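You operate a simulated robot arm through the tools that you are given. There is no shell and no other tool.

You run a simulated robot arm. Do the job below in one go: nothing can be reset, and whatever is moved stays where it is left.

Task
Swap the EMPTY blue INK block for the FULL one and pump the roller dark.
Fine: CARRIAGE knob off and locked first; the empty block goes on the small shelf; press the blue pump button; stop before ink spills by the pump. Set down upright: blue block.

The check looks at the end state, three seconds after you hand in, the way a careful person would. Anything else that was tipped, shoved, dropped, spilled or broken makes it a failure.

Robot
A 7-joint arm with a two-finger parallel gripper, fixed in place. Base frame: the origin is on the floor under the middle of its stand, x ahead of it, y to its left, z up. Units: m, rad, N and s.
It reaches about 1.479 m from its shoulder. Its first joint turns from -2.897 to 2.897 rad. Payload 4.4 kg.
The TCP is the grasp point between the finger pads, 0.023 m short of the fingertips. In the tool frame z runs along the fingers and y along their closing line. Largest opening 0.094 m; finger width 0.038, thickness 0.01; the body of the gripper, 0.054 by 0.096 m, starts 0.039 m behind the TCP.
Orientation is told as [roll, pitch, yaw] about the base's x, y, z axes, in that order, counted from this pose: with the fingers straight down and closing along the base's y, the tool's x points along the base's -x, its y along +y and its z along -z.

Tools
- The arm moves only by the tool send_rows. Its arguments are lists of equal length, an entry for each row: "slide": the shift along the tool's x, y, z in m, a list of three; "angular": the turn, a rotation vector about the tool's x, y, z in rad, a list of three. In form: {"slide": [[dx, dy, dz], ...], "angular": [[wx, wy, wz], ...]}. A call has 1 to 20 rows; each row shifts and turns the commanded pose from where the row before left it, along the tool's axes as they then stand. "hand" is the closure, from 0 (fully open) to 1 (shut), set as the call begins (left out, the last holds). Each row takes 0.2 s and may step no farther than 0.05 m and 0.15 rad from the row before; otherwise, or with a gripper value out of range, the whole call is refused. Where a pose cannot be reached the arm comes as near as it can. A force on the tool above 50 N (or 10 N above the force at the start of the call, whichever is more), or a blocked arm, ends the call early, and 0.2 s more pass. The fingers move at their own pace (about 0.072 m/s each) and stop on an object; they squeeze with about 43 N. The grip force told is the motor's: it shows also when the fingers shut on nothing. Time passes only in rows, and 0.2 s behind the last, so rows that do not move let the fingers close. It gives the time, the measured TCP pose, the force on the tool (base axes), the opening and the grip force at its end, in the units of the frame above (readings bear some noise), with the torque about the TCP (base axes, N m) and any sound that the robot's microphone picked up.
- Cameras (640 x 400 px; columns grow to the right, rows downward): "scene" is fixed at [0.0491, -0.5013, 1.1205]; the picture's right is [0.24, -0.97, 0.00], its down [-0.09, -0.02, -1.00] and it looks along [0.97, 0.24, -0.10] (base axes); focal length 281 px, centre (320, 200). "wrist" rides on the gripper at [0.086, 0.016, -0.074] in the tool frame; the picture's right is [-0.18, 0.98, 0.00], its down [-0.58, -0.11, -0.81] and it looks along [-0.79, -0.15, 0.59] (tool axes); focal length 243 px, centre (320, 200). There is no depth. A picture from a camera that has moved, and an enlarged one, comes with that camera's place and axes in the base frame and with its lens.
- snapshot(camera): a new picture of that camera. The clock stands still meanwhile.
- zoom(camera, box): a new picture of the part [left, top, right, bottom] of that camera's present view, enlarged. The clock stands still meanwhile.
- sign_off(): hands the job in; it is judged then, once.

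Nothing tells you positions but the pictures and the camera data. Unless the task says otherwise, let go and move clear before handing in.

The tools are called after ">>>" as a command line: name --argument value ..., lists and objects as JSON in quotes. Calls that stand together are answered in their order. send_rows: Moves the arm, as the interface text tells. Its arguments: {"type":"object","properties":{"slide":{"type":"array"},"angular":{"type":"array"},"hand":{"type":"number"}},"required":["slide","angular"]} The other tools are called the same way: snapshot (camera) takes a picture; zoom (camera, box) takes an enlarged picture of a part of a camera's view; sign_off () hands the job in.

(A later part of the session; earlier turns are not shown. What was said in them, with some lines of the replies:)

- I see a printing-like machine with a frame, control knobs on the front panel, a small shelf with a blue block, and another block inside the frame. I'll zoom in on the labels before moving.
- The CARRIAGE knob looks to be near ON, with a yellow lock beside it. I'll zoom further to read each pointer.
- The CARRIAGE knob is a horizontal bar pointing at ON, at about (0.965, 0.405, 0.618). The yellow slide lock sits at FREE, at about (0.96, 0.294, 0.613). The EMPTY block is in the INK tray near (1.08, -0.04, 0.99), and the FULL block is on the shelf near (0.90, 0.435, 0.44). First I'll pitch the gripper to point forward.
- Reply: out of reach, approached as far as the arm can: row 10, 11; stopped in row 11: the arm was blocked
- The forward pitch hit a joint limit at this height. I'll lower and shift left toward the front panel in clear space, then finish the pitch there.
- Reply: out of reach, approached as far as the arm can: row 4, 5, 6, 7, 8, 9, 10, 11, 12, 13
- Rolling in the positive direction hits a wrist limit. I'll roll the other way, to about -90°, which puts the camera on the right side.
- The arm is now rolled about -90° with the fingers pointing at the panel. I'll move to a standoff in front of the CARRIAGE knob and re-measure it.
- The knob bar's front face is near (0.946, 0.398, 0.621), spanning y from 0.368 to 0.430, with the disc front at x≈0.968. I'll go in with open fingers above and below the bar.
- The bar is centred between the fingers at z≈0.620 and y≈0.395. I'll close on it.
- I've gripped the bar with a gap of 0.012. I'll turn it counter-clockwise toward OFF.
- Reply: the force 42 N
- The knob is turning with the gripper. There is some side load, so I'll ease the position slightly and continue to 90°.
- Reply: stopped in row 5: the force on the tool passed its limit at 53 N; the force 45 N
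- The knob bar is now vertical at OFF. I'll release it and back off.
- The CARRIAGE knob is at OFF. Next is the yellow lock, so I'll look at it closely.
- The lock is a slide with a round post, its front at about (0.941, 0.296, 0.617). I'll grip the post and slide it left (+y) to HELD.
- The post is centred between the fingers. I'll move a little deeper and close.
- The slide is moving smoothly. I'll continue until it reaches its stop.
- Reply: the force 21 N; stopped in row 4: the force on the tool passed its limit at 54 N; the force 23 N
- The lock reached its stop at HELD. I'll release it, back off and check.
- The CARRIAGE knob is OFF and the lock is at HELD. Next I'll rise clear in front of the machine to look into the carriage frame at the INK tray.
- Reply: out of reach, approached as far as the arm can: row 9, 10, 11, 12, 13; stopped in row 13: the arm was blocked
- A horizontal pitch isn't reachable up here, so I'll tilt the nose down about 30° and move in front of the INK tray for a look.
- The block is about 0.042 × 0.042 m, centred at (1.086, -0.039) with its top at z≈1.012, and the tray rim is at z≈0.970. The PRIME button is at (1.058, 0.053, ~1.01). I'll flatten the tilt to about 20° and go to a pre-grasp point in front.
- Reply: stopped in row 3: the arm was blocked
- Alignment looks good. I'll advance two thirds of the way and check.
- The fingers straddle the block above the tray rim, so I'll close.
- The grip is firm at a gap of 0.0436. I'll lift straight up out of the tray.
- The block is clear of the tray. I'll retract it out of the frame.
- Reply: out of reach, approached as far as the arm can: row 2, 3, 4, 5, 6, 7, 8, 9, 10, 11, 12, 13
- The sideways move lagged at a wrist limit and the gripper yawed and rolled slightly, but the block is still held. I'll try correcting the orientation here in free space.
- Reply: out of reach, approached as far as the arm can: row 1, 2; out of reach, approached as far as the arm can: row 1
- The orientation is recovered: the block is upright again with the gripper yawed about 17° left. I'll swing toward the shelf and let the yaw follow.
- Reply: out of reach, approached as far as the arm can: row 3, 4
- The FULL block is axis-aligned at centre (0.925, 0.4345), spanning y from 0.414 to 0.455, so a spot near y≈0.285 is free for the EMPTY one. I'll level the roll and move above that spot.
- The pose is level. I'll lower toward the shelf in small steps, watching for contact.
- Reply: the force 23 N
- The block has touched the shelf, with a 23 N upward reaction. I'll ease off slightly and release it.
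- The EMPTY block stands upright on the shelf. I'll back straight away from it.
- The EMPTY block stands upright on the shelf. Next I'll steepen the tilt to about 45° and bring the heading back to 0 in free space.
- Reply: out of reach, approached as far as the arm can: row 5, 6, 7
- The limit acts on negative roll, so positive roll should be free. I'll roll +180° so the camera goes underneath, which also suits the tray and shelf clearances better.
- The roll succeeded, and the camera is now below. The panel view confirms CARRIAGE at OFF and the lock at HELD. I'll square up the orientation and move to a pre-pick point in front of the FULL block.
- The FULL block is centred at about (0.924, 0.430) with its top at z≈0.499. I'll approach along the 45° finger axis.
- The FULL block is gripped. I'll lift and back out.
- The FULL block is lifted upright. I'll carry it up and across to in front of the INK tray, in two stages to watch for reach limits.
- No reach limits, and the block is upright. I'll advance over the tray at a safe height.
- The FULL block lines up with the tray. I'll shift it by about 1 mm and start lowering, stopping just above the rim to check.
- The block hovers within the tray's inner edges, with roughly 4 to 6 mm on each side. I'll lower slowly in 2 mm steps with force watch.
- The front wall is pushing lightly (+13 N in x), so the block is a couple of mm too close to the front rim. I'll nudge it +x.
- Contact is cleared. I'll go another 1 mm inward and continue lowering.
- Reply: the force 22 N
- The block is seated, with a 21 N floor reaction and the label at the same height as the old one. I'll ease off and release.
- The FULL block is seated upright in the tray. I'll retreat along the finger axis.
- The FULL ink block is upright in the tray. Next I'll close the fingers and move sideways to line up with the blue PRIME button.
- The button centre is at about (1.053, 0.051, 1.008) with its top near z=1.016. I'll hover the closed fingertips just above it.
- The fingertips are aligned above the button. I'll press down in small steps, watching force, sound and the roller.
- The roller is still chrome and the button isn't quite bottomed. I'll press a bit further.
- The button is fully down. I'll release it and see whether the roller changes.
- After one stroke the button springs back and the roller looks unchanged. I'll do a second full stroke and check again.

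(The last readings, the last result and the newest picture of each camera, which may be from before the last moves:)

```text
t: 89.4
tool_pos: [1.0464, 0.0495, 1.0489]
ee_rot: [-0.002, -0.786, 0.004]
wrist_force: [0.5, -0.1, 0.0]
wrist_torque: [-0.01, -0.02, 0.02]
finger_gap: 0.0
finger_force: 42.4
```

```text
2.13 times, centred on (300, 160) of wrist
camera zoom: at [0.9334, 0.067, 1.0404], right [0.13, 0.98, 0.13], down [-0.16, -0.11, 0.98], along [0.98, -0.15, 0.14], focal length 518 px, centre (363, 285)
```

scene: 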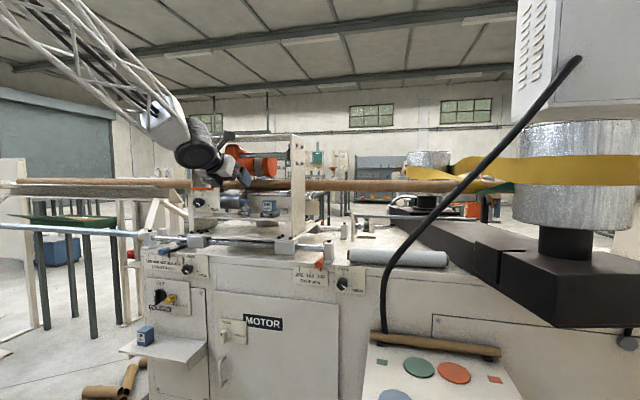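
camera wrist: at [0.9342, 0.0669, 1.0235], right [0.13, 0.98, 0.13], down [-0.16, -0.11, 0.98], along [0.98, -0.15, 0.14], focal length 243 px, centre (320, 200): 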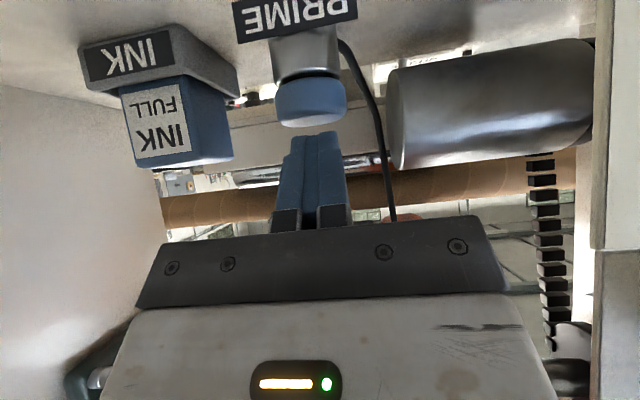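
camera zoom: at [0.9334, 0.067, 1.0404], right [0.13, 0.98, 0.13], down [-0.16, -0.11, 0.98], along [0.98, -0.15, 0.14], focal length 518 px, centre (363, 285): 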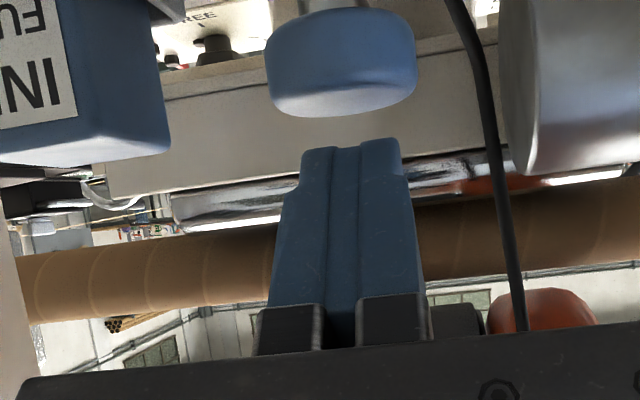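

Two strokes show no visible change yet. I'll wait a moment and check the surroundings, including the LOW sign behind the carriage.

>>> send_rows --slide '[[0, 0, 0], [0, 0, 0], [0, 0, 0], [0, 0, 0], [0, 0, 0], [0, 0, 0], [0, 0, 0], [0, 0, 0]]' --angular '[[0, 0, 0], [0, 0, 0], [0, 0, 0], [0, 0, 0], [0, 0, 0], [0, 0, 0], [0, 0, 0], [0, 0, 0]]'

>>> zoom --camera "scene" --box '[240, 165, 304, 205]'

>>> zoom --camera "scene" --box '[180, 130, 340, 230]'

```text
t: 91.2
tool_pos: [1.0461, 0.0504, 1.0484]
ee_rot: [-0.001, -0.787, 0.003]
wrist_force: [0.1, 0.3, 0.1]
wrist_torque: [0.0, -0.03, 0.0]
finger_gap: 0.0
finger_force: 42.5
```

```text
10.00 times, centred on (272, 185) of scene
camera zoom: at [0.0491, -0.5013, 1.1205], right [0.24, -0.97, 0.0], down [-0.09, -0.02, -1.0], along [0.97, 0.24, -0.1], focal length 2811 px, centre (800, 350)
```

zoom: 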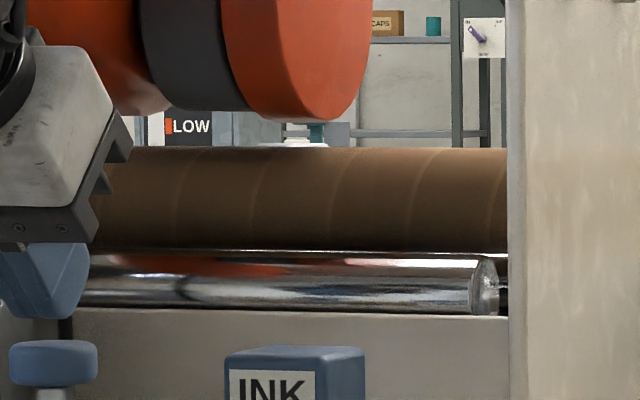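

```text
4.00 times, centred on (260, 180) of scene
camera zoom: at [0.0491, -0.5013, 1.1205], right [0.24, -0.97, 0.0], down [-0.09, -0.02, -1.0], along [0.97, 0.24, -0.1], focal length 1124 px, centre (560, 280)
```

zoom: 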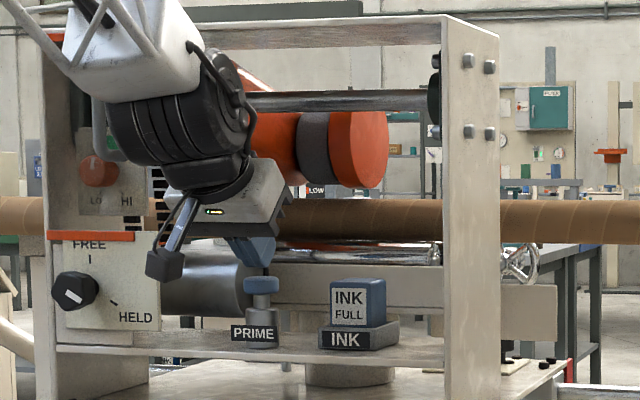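

The grey band on the orange arm has gone noticeably darker than before, so that is the ink roller. I'll zoom in on it and on the pump base.

>>> zoom --camera "scene" --box '[235, 150, 283, 180]'

>>> zoom --camera "scene" --box '[225, 195, 273, 225]'

```text
13.33 times, centred on (259, 165) of scene
camera zoom: at [0.0491, -0.5013, 1.1205], right [0.24, -0.97, 0.0], down [-0.09, -0.02, -1.0], along [0.97, 0.24, -0.1], focal length 3748 px, centre (1133, 667)
```

zoom: 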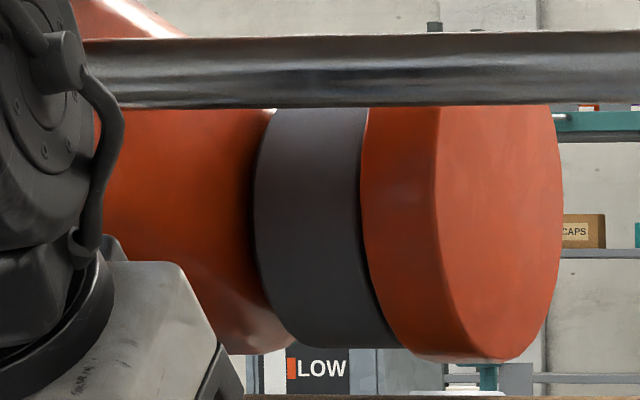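

```text
13.33 times, centred on (249, 210) of scene
camera zoom: at [0.0491, -0.5013, 1.1205], right [0.24, -0.97, 0.0], down [-0.09, -0.02, -1.0], along [0.97, 0.24, -0.1], focal length 3748 px, centre (1267, 67)
```

zoom: 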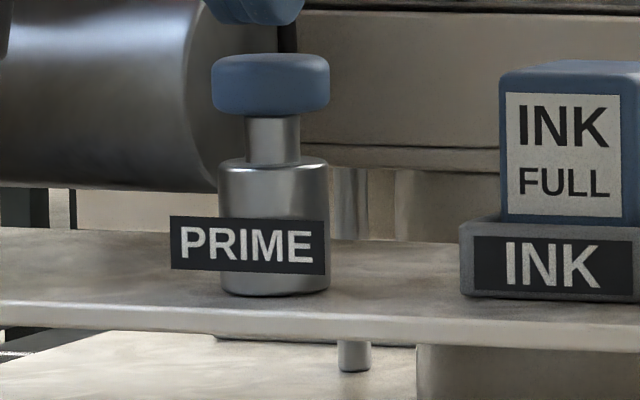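

>>> zoom --camera "scene" --box '[250, 158, 274, 178]'

>>> zoom --camera "scene" --box '[185, 190, 233, 220]'

```text
16.00 times, centred on (262, 168) of scene
camera zoom: at [0.0491, -0.5013, 1.1205], right [0.24, -0.97, 0.0], down [-0.09, -0.02, -1.0], along [0.97, 0.24, -0.1], focal length 4498 px, centre (1248, 712)
```

zoom: 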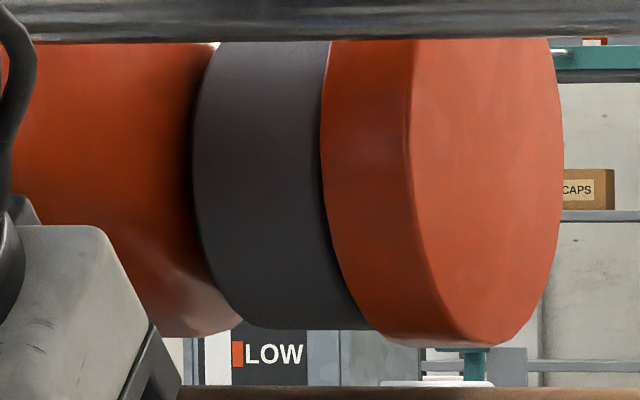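

```text
13.33 times, centred on (209, 205) of scene
camera zoom: at [0.0491, -0.5013, 1.1205], right [0.24, -0.97, 0.0], down [-0.09, -0.02, -1.0], along [0.97, 0.24, -0.1], focal length 3748 px, centre (1800, 133)
```

zoom: 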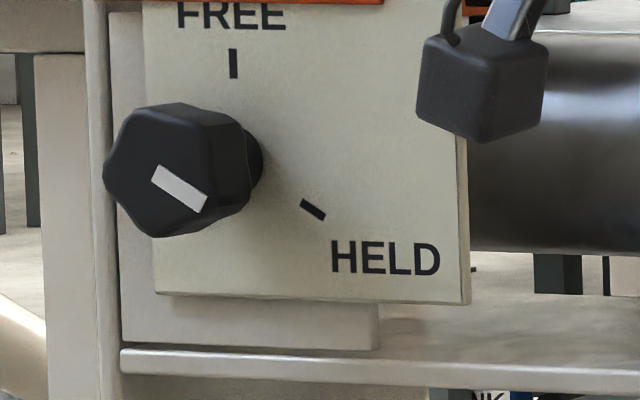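

The roller has gone from light to dark grey with a hint of ink, but it's still lighter than the black knobs. The pump base is clean, so I'll make one more careful stroke while watching the roller and base.

>>> send_rows --slide '[[0.0028, 0.0005, 0.0028], [0.0028, 0, 0.0028], [0.0028, 0, 0.0028], [0, 0, 0]]' --angular '[[0, 0, 0], [0, 0, 0], [0, 0, 0], [0, 0, 0]]'

>>> zoom --camera "scene" --box '[250, 158, 274, 178]'

>>> zoom --camera "scene" --box '[225, 195, 273, 225]'

```text
t: 92.2
tool_pos: [1.0469, 0.0519, 1.0368]
ee_rot: [-0.001, -0.788, 0.002]
wrist_force: [0.4, -0.8, 3.4]
wrist_torque: [-0.01, -0.06, 0.02]
finger_gap: 0.0
finger_force: 43.1
```

```text
16.00 times, centred on (262, 168) of scene
camera zoom: at [0.0491, -0.5013, 1.1205], right [0.24, -0.97, 0.0], down [-0.09, -0.02, -1.0], along [0.97, 0.24, -0.1], focal length 4498 px, centre (1248, 712)
```

zoom: 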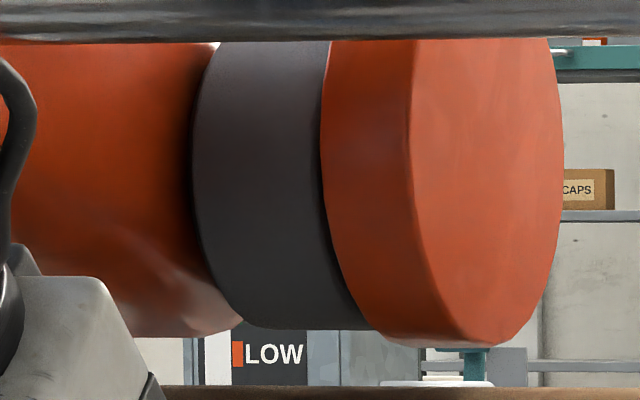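

```text
13.33 times, centred on (249, 210) of scene
camera zoom: at [0.0491, -0.5013, 1.1205], right [0.24, -0.97, 0.0], down [-0.09, -0.02, -1.0], along [0.97, 0.24, -0.1], focal length 3748 px, centre (1267, 67)
```

zoom: 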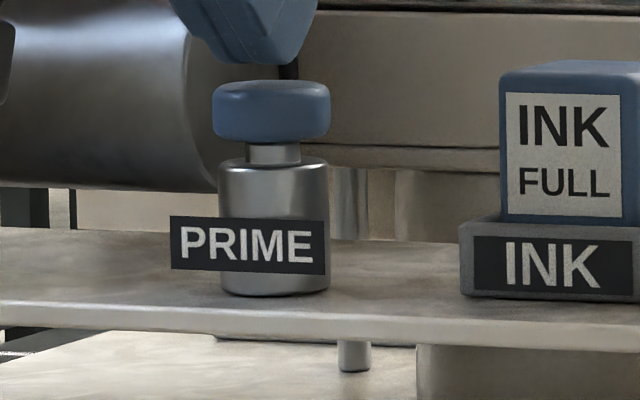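

>>> send_rows --slide '[[0.0018, 0, 0.0018], [0.0018, 0, 0.0018], [0, 0, 0]]' --angular '[[0, 0, 0], [0, 0, 0], [0, 0, 0]]'

>>> zoom --camera "scene" --box '[250, 158, 274, 178]'

>>> zoom --camera "scene" --box '[225, 195, 273, 225]'

```text
t: 93.0
tool_pos: [1.0461, 0.0517, 1.0329]
ee_rot: [-0.001, -0.789, 0.002]
wrist_force: [1.3, -1.3, 5.6]
wrist_torque: [-0.06, -0.1, 0.0]
finger_gap: 0.0
finger_force: 42.6
```

```text
16.00 times, centred on (262, 168) of scene
camera zoom: at [0.0491, -0.5013, 1.1205], right [0.24, -0.97, 0.0], down [-0.09, -0.02, -1.0], along [0.97, 0.24, -0.1], focal length 4498 px, centre (1248, 712)
```

zoom: 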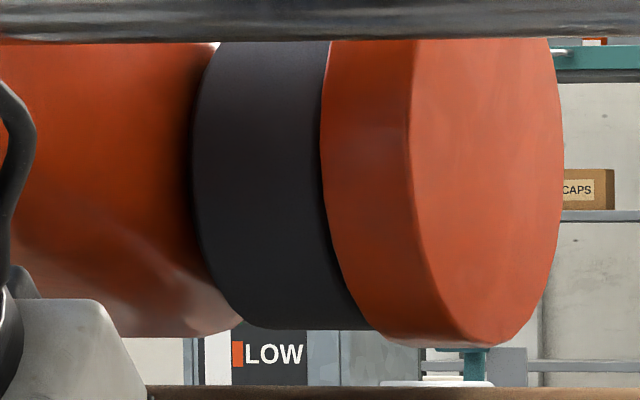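

```text
13.33 times, centred on (249, 210) of scene
camera zoom: at [0.0491, -0.5013, 1.1205], right [0.24, -0.97, 0.0], down [-0.09, -0.02, -1.0], along [0.97, 0.24, -0.1], focal length 3748 px, centre (1267, 67)
```

zoom: 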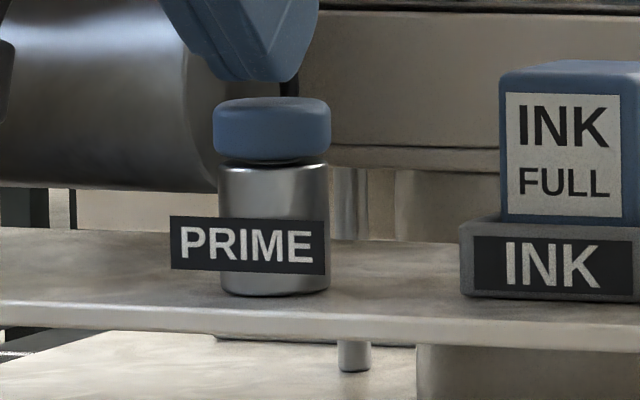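

This press darkened the roller further, nearly to the black of the knobs, and the pump base is still clean. I'll release and look again.

>>> send_rows --slide '[[-0.007, 0, -0.007], [-0.007, 0, -0.007], [0, 0, 0], [0, 0, 0], [0, 0, 0]]' --angular '[[0, 0, 0], [0, 0, 0], [0, 0, 0], [0, 0, 0], [0, 0, 0]]'

>>> zoom --camera "scene" --box '[250, 158, 274, 178]'

>>> zoom --camera "scene" --box '[225, 195, 273, 225]'

>>> zoom --camera "scene" --box '[180, 130, 340, 230]'

```text
t: 94.2
tool_pos: [1.0458, 0.0519, 1.0523]
ee_rot: [-0.003, -0.788, 0.005]
wrist_force: [0.5, -0.6, 0.4]
wrist_torque: [0.02, 0.0, 0.0]
finger_gap: 0.0001
finger_force: 42.8
```

```text
16.00 times, centred on (262, 168) of scene
camera zoom: at [0.0491, -0.5013, 1.1205], right [0.24, -0.97, 0.0], down [-0.09, -0.02, -1.0], along [0.97, 0.24, -0.1], focal length 4498 px, centre (1248, 712)
```

zoom: 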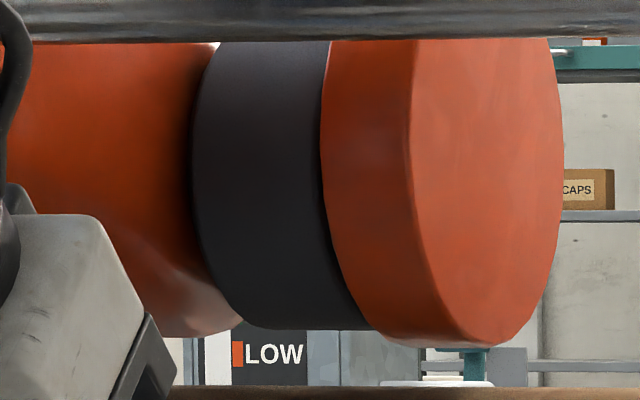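

```text
13.33 times, centred on (249, 210) of scene
camera zoom: at [0.0491, -0.5013, 1.1205], right [0.24, -0.97, 0.0], down [-0.09, -0.02, -1.0], along [0.97, 0.24, -0.1], focal length 3748 px, centre (1267, 67)
```

zoom: 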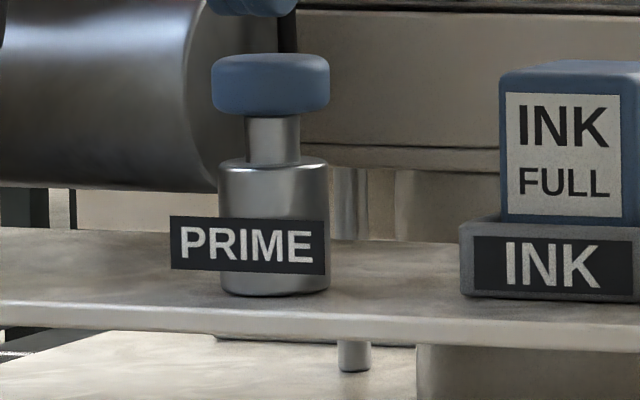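

```text
4.00 times, centred on (260, 180) of scene
camera zoom: at [0.0491, -0.5013, 1.1205], right [0.24, -0.97, 0.0], down [-0.09, -0.02, -1.0], along [0.97, 0.24, -0.1], focal length 1124 px, centre (560, 280)
```

zoom: 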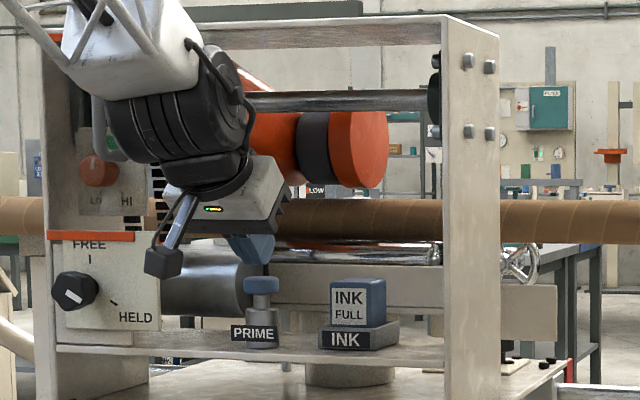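

>>> zoom --camera "scene" --box '[256, 162, 264, 167]'

>>> zoom --camera "scene" --box '[194, 198, 202, 203]'

>>> zoom --camera "scene" --box '[286, 148, 294, 153]'

```text
16.00 times, centred on (260, 164) of scene
camera zoom: at [0.0491, -0.5013, 1.1205], right [0.24, -0.97, 0.0], down [-0.09, -0.02, -1.0], along [0.97, 0.24, -0.1], focal length 4498 px, centre (1280, 768)
```

zoom: 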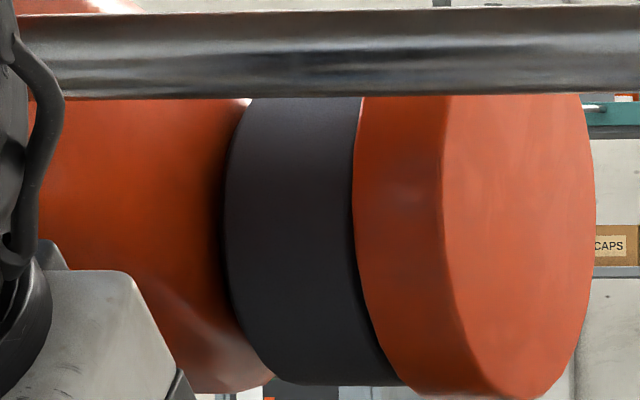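

```text
16.00 times, centred on (198, 200) of scene
camera zoom: at [0.0491, -0.5013, 1.1205], right [0.24, -0.97, 0.0], down [-0.09, -0.02, -1.0], along [0.97, 0.24, -0.1], focal length 4498 px, centre (2272, 192)
```

zoom: 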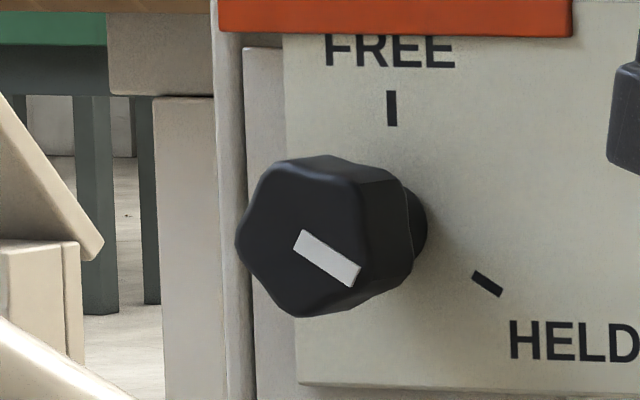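

```text
16.00 times, centred on (290, 150) of scene
camera zoom: at [0.0491, -0.5013, 1.1205], right [0.24, -0.97, 0.0], down [-0.09, -0.02, -1.0], along [0.97, 0.24, -0.1], focal length 4498 px, centre (800, 992)
```

zoom: 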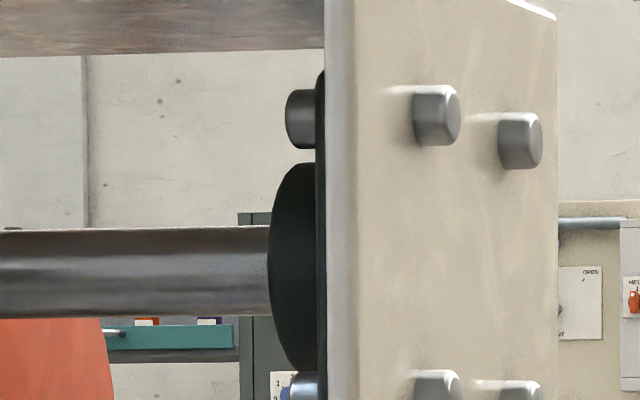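

The roller now looks near-black and the pump is clean. Before deciding, I'll back off from the button and take a closer look at the roller and pump with the wrist camera.

>>> send_rows --slide '[[0, 0, -0.03], [0, 0, -0.04], [0, 0, -0.04], [0, -0.04, 0], [-0.03, -0.02, -0.03], [0, 0, 0]]' --angular '[[0, 0, 0], [0, 0, 0], [0, 0, 0], [0, 0, 0], [0, 0, 0], [0, 0, 0]]' --hand 1.0

>>> send_rows --slide '[[0, 0, 0], [0, 0, 0], [0, 0, 0], [0, 0, 0]]' --angular '[[0, 0, 0], [0, 0, 0], [0, 0, 0], [0, 0, 0]]' --hand 0.0

>>> snapshot --camera "wrist"

>>> snapshot --camera "scene"

```text
t: 95.6
tool_pos: [0.9671, -0.0093, 1.173]
ee_rot: [-0.003, -0.787, 0.002]
wrist_force: [-0.8, 0.0, -0.4]
wrist_torque: [-0.03, -0.01, -0.02]
finger_gap: 0.0001
finger_force: 41.8
```

```text
t: 96.6
tool_pos: [0.9678, -0.0089, 1.1737]
ee_rot: [-0.001, -0.787, 0.002]
wrist_force: [1.0, 0.5, -0.2]
wrist_torque: [0.02, 0.01, 0.03]
finger_gap: 0.0941
finger_force: 0.1
```

```text
taken
camera wrist: at [0.8553, 0.008, 1.1643], right [0.13, 0.98, 0.13], down [-0.16, -0.11, 0.98], along [0.98, -0.15, 0.14], focal length 243 px, centre (320, 200)
```

wrist: 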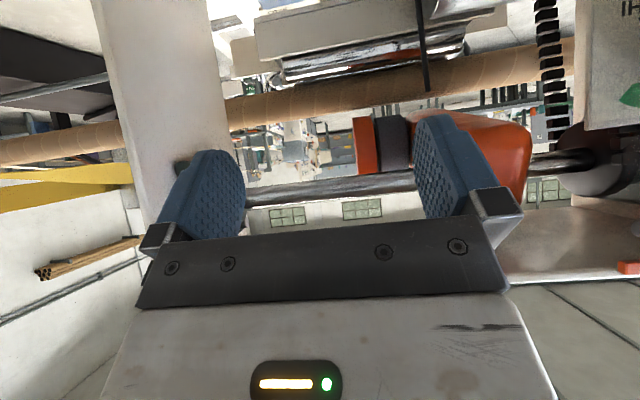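

```text
taken
```

scene: 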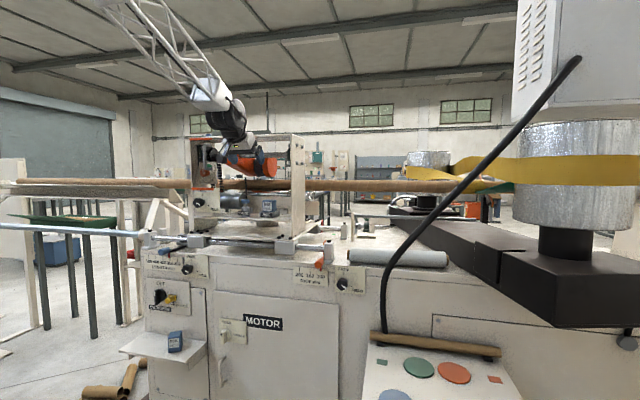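

>>> zoom --camera "wrist" --box '[340, 90, 440, 190]'

>>> zoom --camera "scene" --box '[225, 190, 305, 240]'

>>> zoom --camera "scene" --box '[215, 140, 295, 190]'

```text
4.00 times, centred on (390, 140) of wrist
camera zoom: at [0.8553, 0.008, 1.1643], right [0.13, 0.98, 0.13], down [-0.16, -0.11, 0.98], along [0.98, -0.15, 0.14], focal length 970 px, centre (40, 440)
```

zoom: 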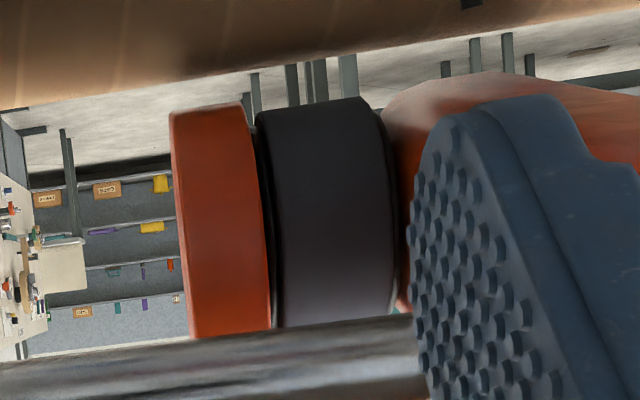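

```text
8.00 times, centred on (265, 215) of scene
camera zoom: at [0.0491, -0.5013, 1.1205], right [0.24, -0.97, 0.0], down [-0.09, -0.02, -1.0], along [0.97, 0.24, -0.1], focal length 2249 px, centre (760, 80)
```

zoom: 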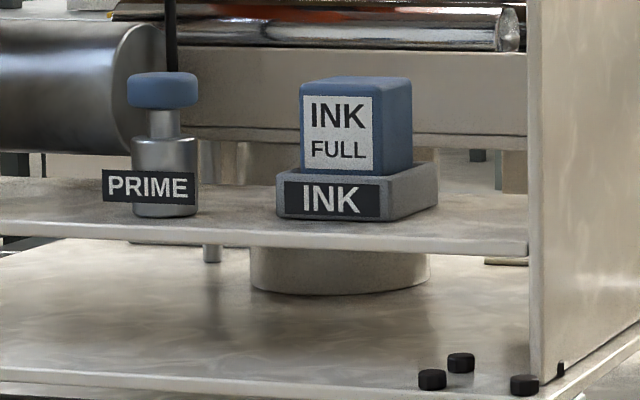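

```text
8.00 times, centred on (255, 165) of scene
camera zoom: at [0.0491, -0.5013, 1.1205], right [0.24, -0.97, 0.0], down [-0.09, -0.02, -1.0], along [0.97, 0.24, -0.1], focal length 2249 px, centre (840, 480)
```

zoom: 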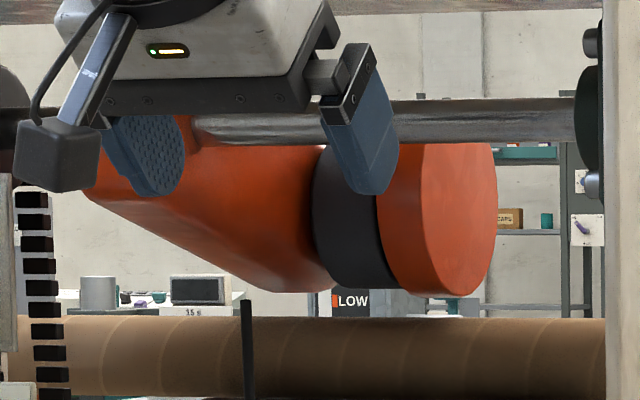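

The roller is dark in both views and the pump area is clean. It's still a shade lighter than the scene's blacks, though, and the last stroke was still darkening it. I'll make one more single stroke, watching closely for drips, and stop there. First I'll return above the button with the fingers closed.

>>> send_rows --slide '[[0, 0, 0], [0, 0, 0], [0, 0, 0], [0, 0, 0], [0.03, 0.02, 0.03], [0, 0.04, 0], [0, 0, 0.04], [0, 0, 0.04], [0, 0, 0.028], [0, 0, 0]]' --angular '[[0, 0, 0], [0, 0, 0], [0, 0, 0], [0, 0, 0], [0, 0, 0], [0, 0, 0], [0, 0, 0], [0, 0, 0], [0, 0, 0], [0, 0, 0]]' --hand 1.0

>>> zoom --camera "scene" --box '[215, 150, 295, 225]'

>>> zoom --camera "wrist" --box '[220, 0, 420, 125]'

```text
t: 98.8
tool_pos: [1.0449, 0.0506, 1.0543]
ee_rot: [-0.002, -0.787, 0.004]
wrist_force: [-0.3, -0.5, -0.4]
wrist_torque: [0.0, -0.02, 0.01]
finger_gap: 0.0
finger_force: 42.3
```

```text
5.33 times, centred on (255, 188) of scene
camera zoom: at [0.0491, -0.5013, 1.1205], right [0.24, -0.97, 0.0], down [-0.09, -0.02, -1.0], along [0.97, 0.24, -0.1], focal length 1499 px, centre (667, 267)
```

zoom: 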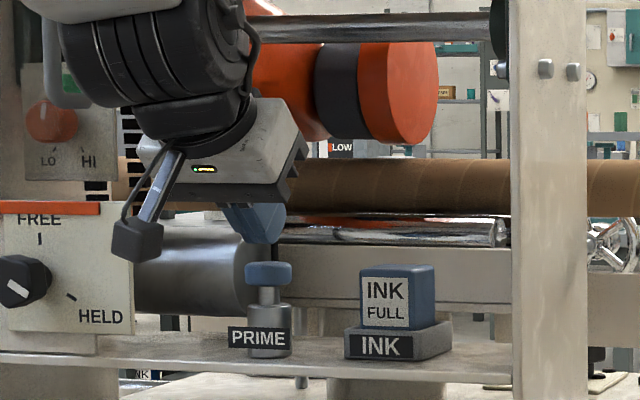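

```text
3.20 times, centred on (320, 62) of wrist
camera zoom: at [0.9321, 0.0675, 1.0454], right [0.13, 0.98, 0.13], down [-0.16, -0.11, 0.98], along [0.98, -0.15, 0.14], focal length 776 px, centre (320, 640)
```

zoom: 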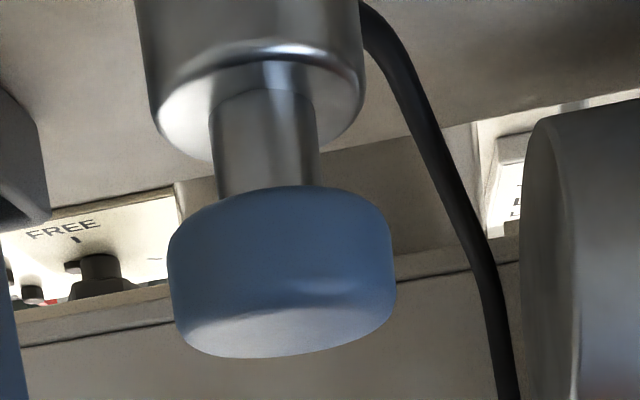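

>>> send_rows --slide '[[0.0028, 0, 0.0028], [0.0028, 0, 0.0028], [0.0028, 0, 0.0028], [0.0028, 0, 0.0028], [0.0018, 0, 0.0018], [0.0018, 0, 0.0018], [0, 0, 0]]' --angular '[[0, 0, 0], [0, 0, 0], [0, 0, 0], [0, 0, 0], [0, 0, 0], [0, 0, 0], [0, 0, 0]]'

>>> zoom --camera "scene" --box '[250, 158, 274, 178]'

>>> zoom --camera "scene" --box '[225, 195, 273, 225]'

```text
t: 100.4
tool_pos: [1.0447, 0.0519, 1.0328]
ee_rot: [-0.002, -0.786, 0.004]
wrist_force: [1.6, 0.4, 5.7]
wrist_torque: [0.02, -0.04, -0.01]
finger_gap: 0.0002
finger_force: 43.1
```

```text
16.00 times, centred on (262, 168) of scene
camera zoom: at [0.0491, -0.5013, 1.1205], right [0.24, -0.97, 0.0], down [-0.09, -0.02, -1.0], along [0.97, 0.24, -0.1], focal length 4498 px, centre (1248, 712)
```

zoom: 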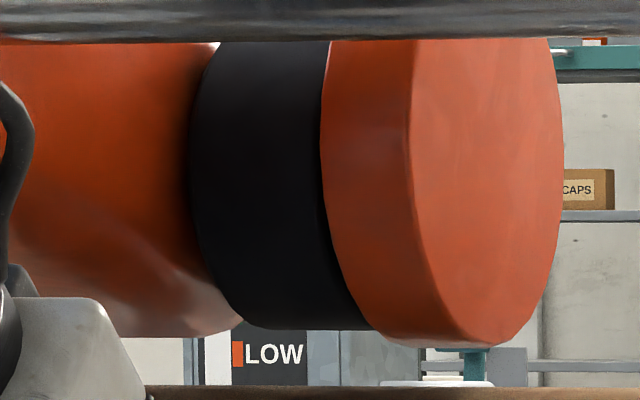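

```text
13.33 times, centred on (249, 210) of scene
camera zoom: at [0.0491, -0.5013, 1.1205], right [0.24, -0.97, 0.0], down [-0.09, -0.02, -1.0], along [0.97, 0.24, -0.1], focal length 3748 px, centre (1267, 67)
```

zoom: 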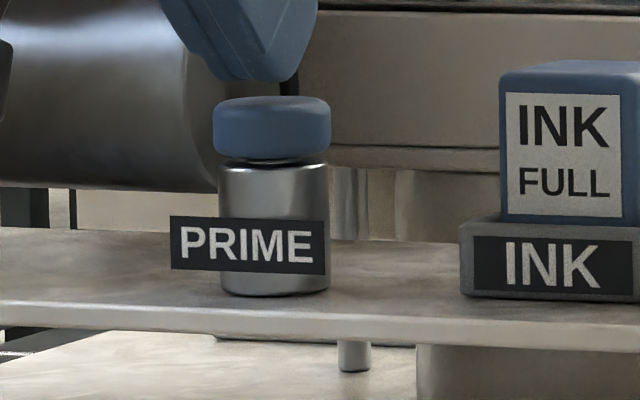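

The fourth stroke turned the roller fully black and there's no ink by the pump, so I'll stop pumping. I'll lift off the button and back clear.

>>> send_rows --slide '[[-0.007, 0, -0.007], [-0.007, 0, -0.007], [0, 0, -0.03], [0, 0, -0.04], [0, 0, -0.04], [0, 0, -0.04], [0, 0, 0]]' --angular '[[0, 0, 0], [0, 0, 0], [0, 0, 0], [0, 0, 0], [0, 0, 0], [0, 0, 0], [0, 0, 0]]'

>>> zoom --camera "scene" --box '[180, 130, 340, 230]'

>>> zoom --camera "scene" --box '[225, 195, 305, 245]'

>>> zoom --camera "scene" --box '[100, 230, 260, 365]'

```text
t: 102.0
tool_pos: [0.9388, 0.0508, 1.1588]
ee_rot: [-0.001, -0.787, 0.004]
wrist_force: [0.7, -0.2, -0.7]
wrist_torque: [-0.01, 0.01, -0.01]
finger_gap: 0.0
finger_force: 42.3
```

```text
4.00 times, centred on (260, 180) of scene
camera zoom: at [0.0491, -0.5013, 1.1205], right [0.24, -0.97, 0.0], down [-0.09, -0.02, -1.0], along [0.97, 0.24, -0.1], focal length 1124 px, centre (560, 280)
```

zoom: 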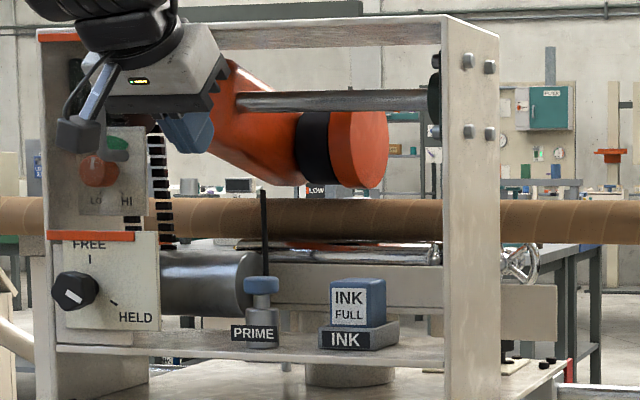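

```text
8.00 times, centred on (265, 220) of scene
camera zoom: at [0.0491, -0.5013, 1.1205], right [0.24, -0.97, 0.0], down [-0.09, -0.02, -1.0], along [0.97, 0.24, -0.1], focal length 2249 px, centre (760, 40)
```

zoom: 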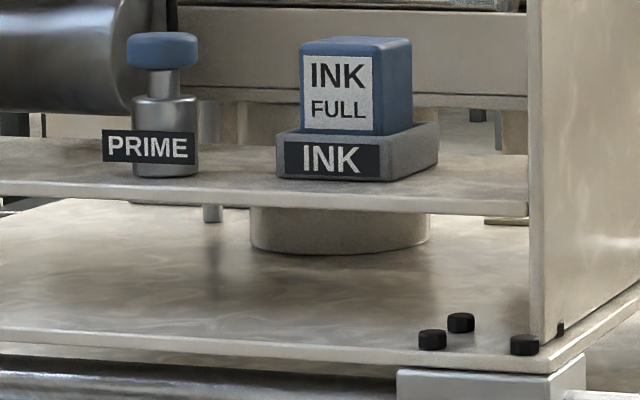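

```text
2.96 times, centred on (180, 298) of scene
camera zoom: at [0.0491, -0.5013, 1.1205], right [0.24, -0.97, 0.0], down [-0.09, -0.02, -1.0], along [0.97, 0.24, -0.1], focal length 833 px, centre (735, -89)
```

zoom: 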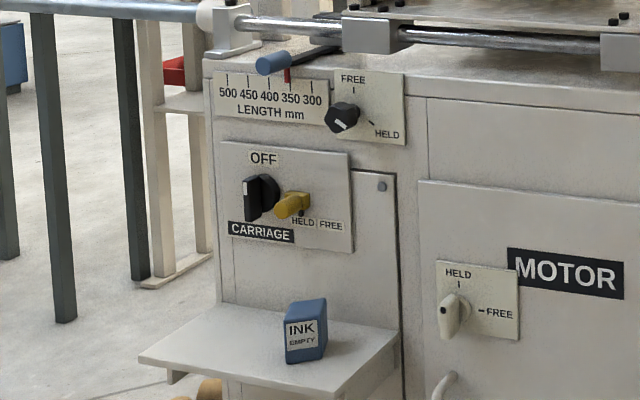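

Everything looks right: the roller is black, the pump is clean, FULL is in the tray, EMPTY is on the shelf, and CARRIAGE is OFF with the lock HELD. I'll back further clear for a final check.

>>> send_rows --slide '[[0, 0, -0.04], [0, 0, -0.04], [0, 0, -0.03], [0, 0, 0], [0, 0, 0]]' --angular '[[0, 0, 0], [0, 0, 0], [0, 0, 0], [0, 0, 0], [0, 0, 0]]' --hand 0.3

>>> snapshot --camera "scene"

>>> zoom --camera "scene" --box '[225, 150, 305, 225]'

```text
t: 103.2
tool_pos: [0.8609, 0.0515, 1.2366]
ee_rot: [-0.002, -0.787, 0.004]
wrist_force: [0.4, -0.6, -0.7]
wrist_torque: [0.02, -0.01, 0.02]
finger_gap: 0.0659
finger_force: 0.2
```

```text
taken
```

scene: 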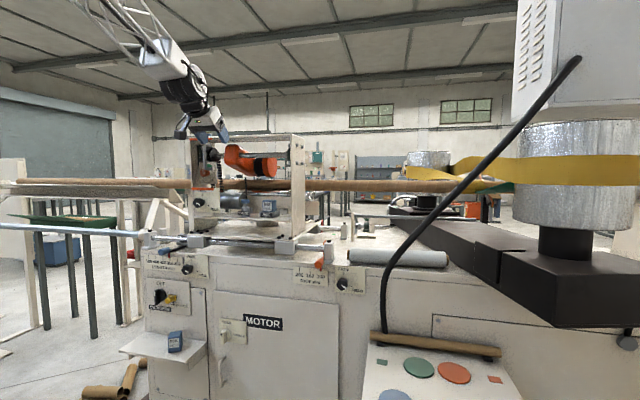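

```text
5.33 times, centred on (265, 188) of scene
camera zoom: at [0.0491, -0.5013, 1.1205], right [0.24, -0.97, 0.0], down [-0.09, -0.02, -1.0], along [0.97, 0.24, -0.1], focal length 1499 px, centre (613, 267)
```

zoom: 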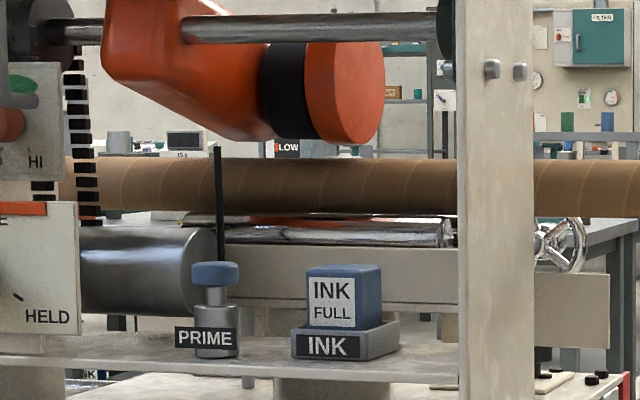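

The final views show the roller black, no spill at the pump, FULL upright in the INK tray and EMPTY upright on the small shelf. CARRIAGE is OFF and held, and the arm is clear, so I'm handing in.

>>> sign_off

```text
The job is handed in.
```

The swap is done and handed in: the FULL ink block is in the tray, and the roller is pumped black with no ink spilled at the pump.

- **CARRIAGE:** I turned the knob to OFF and slid the yellow lock to HELD before touching either block.
- **Blocks:** The FULL block stands upright in the INK tray. The EMPTY block stands upright on the small shelf, turned about 30° from square because of an arm reach limit.
- **Pump:** It took four presses of the blue PRIME button. The roller was still a shade lighter than black after three, so I made one more and stopped.
- **Surroundings:** Nothing else appeared moved or tipped in the final pictures. The arm was backed clear with its gripper empty.
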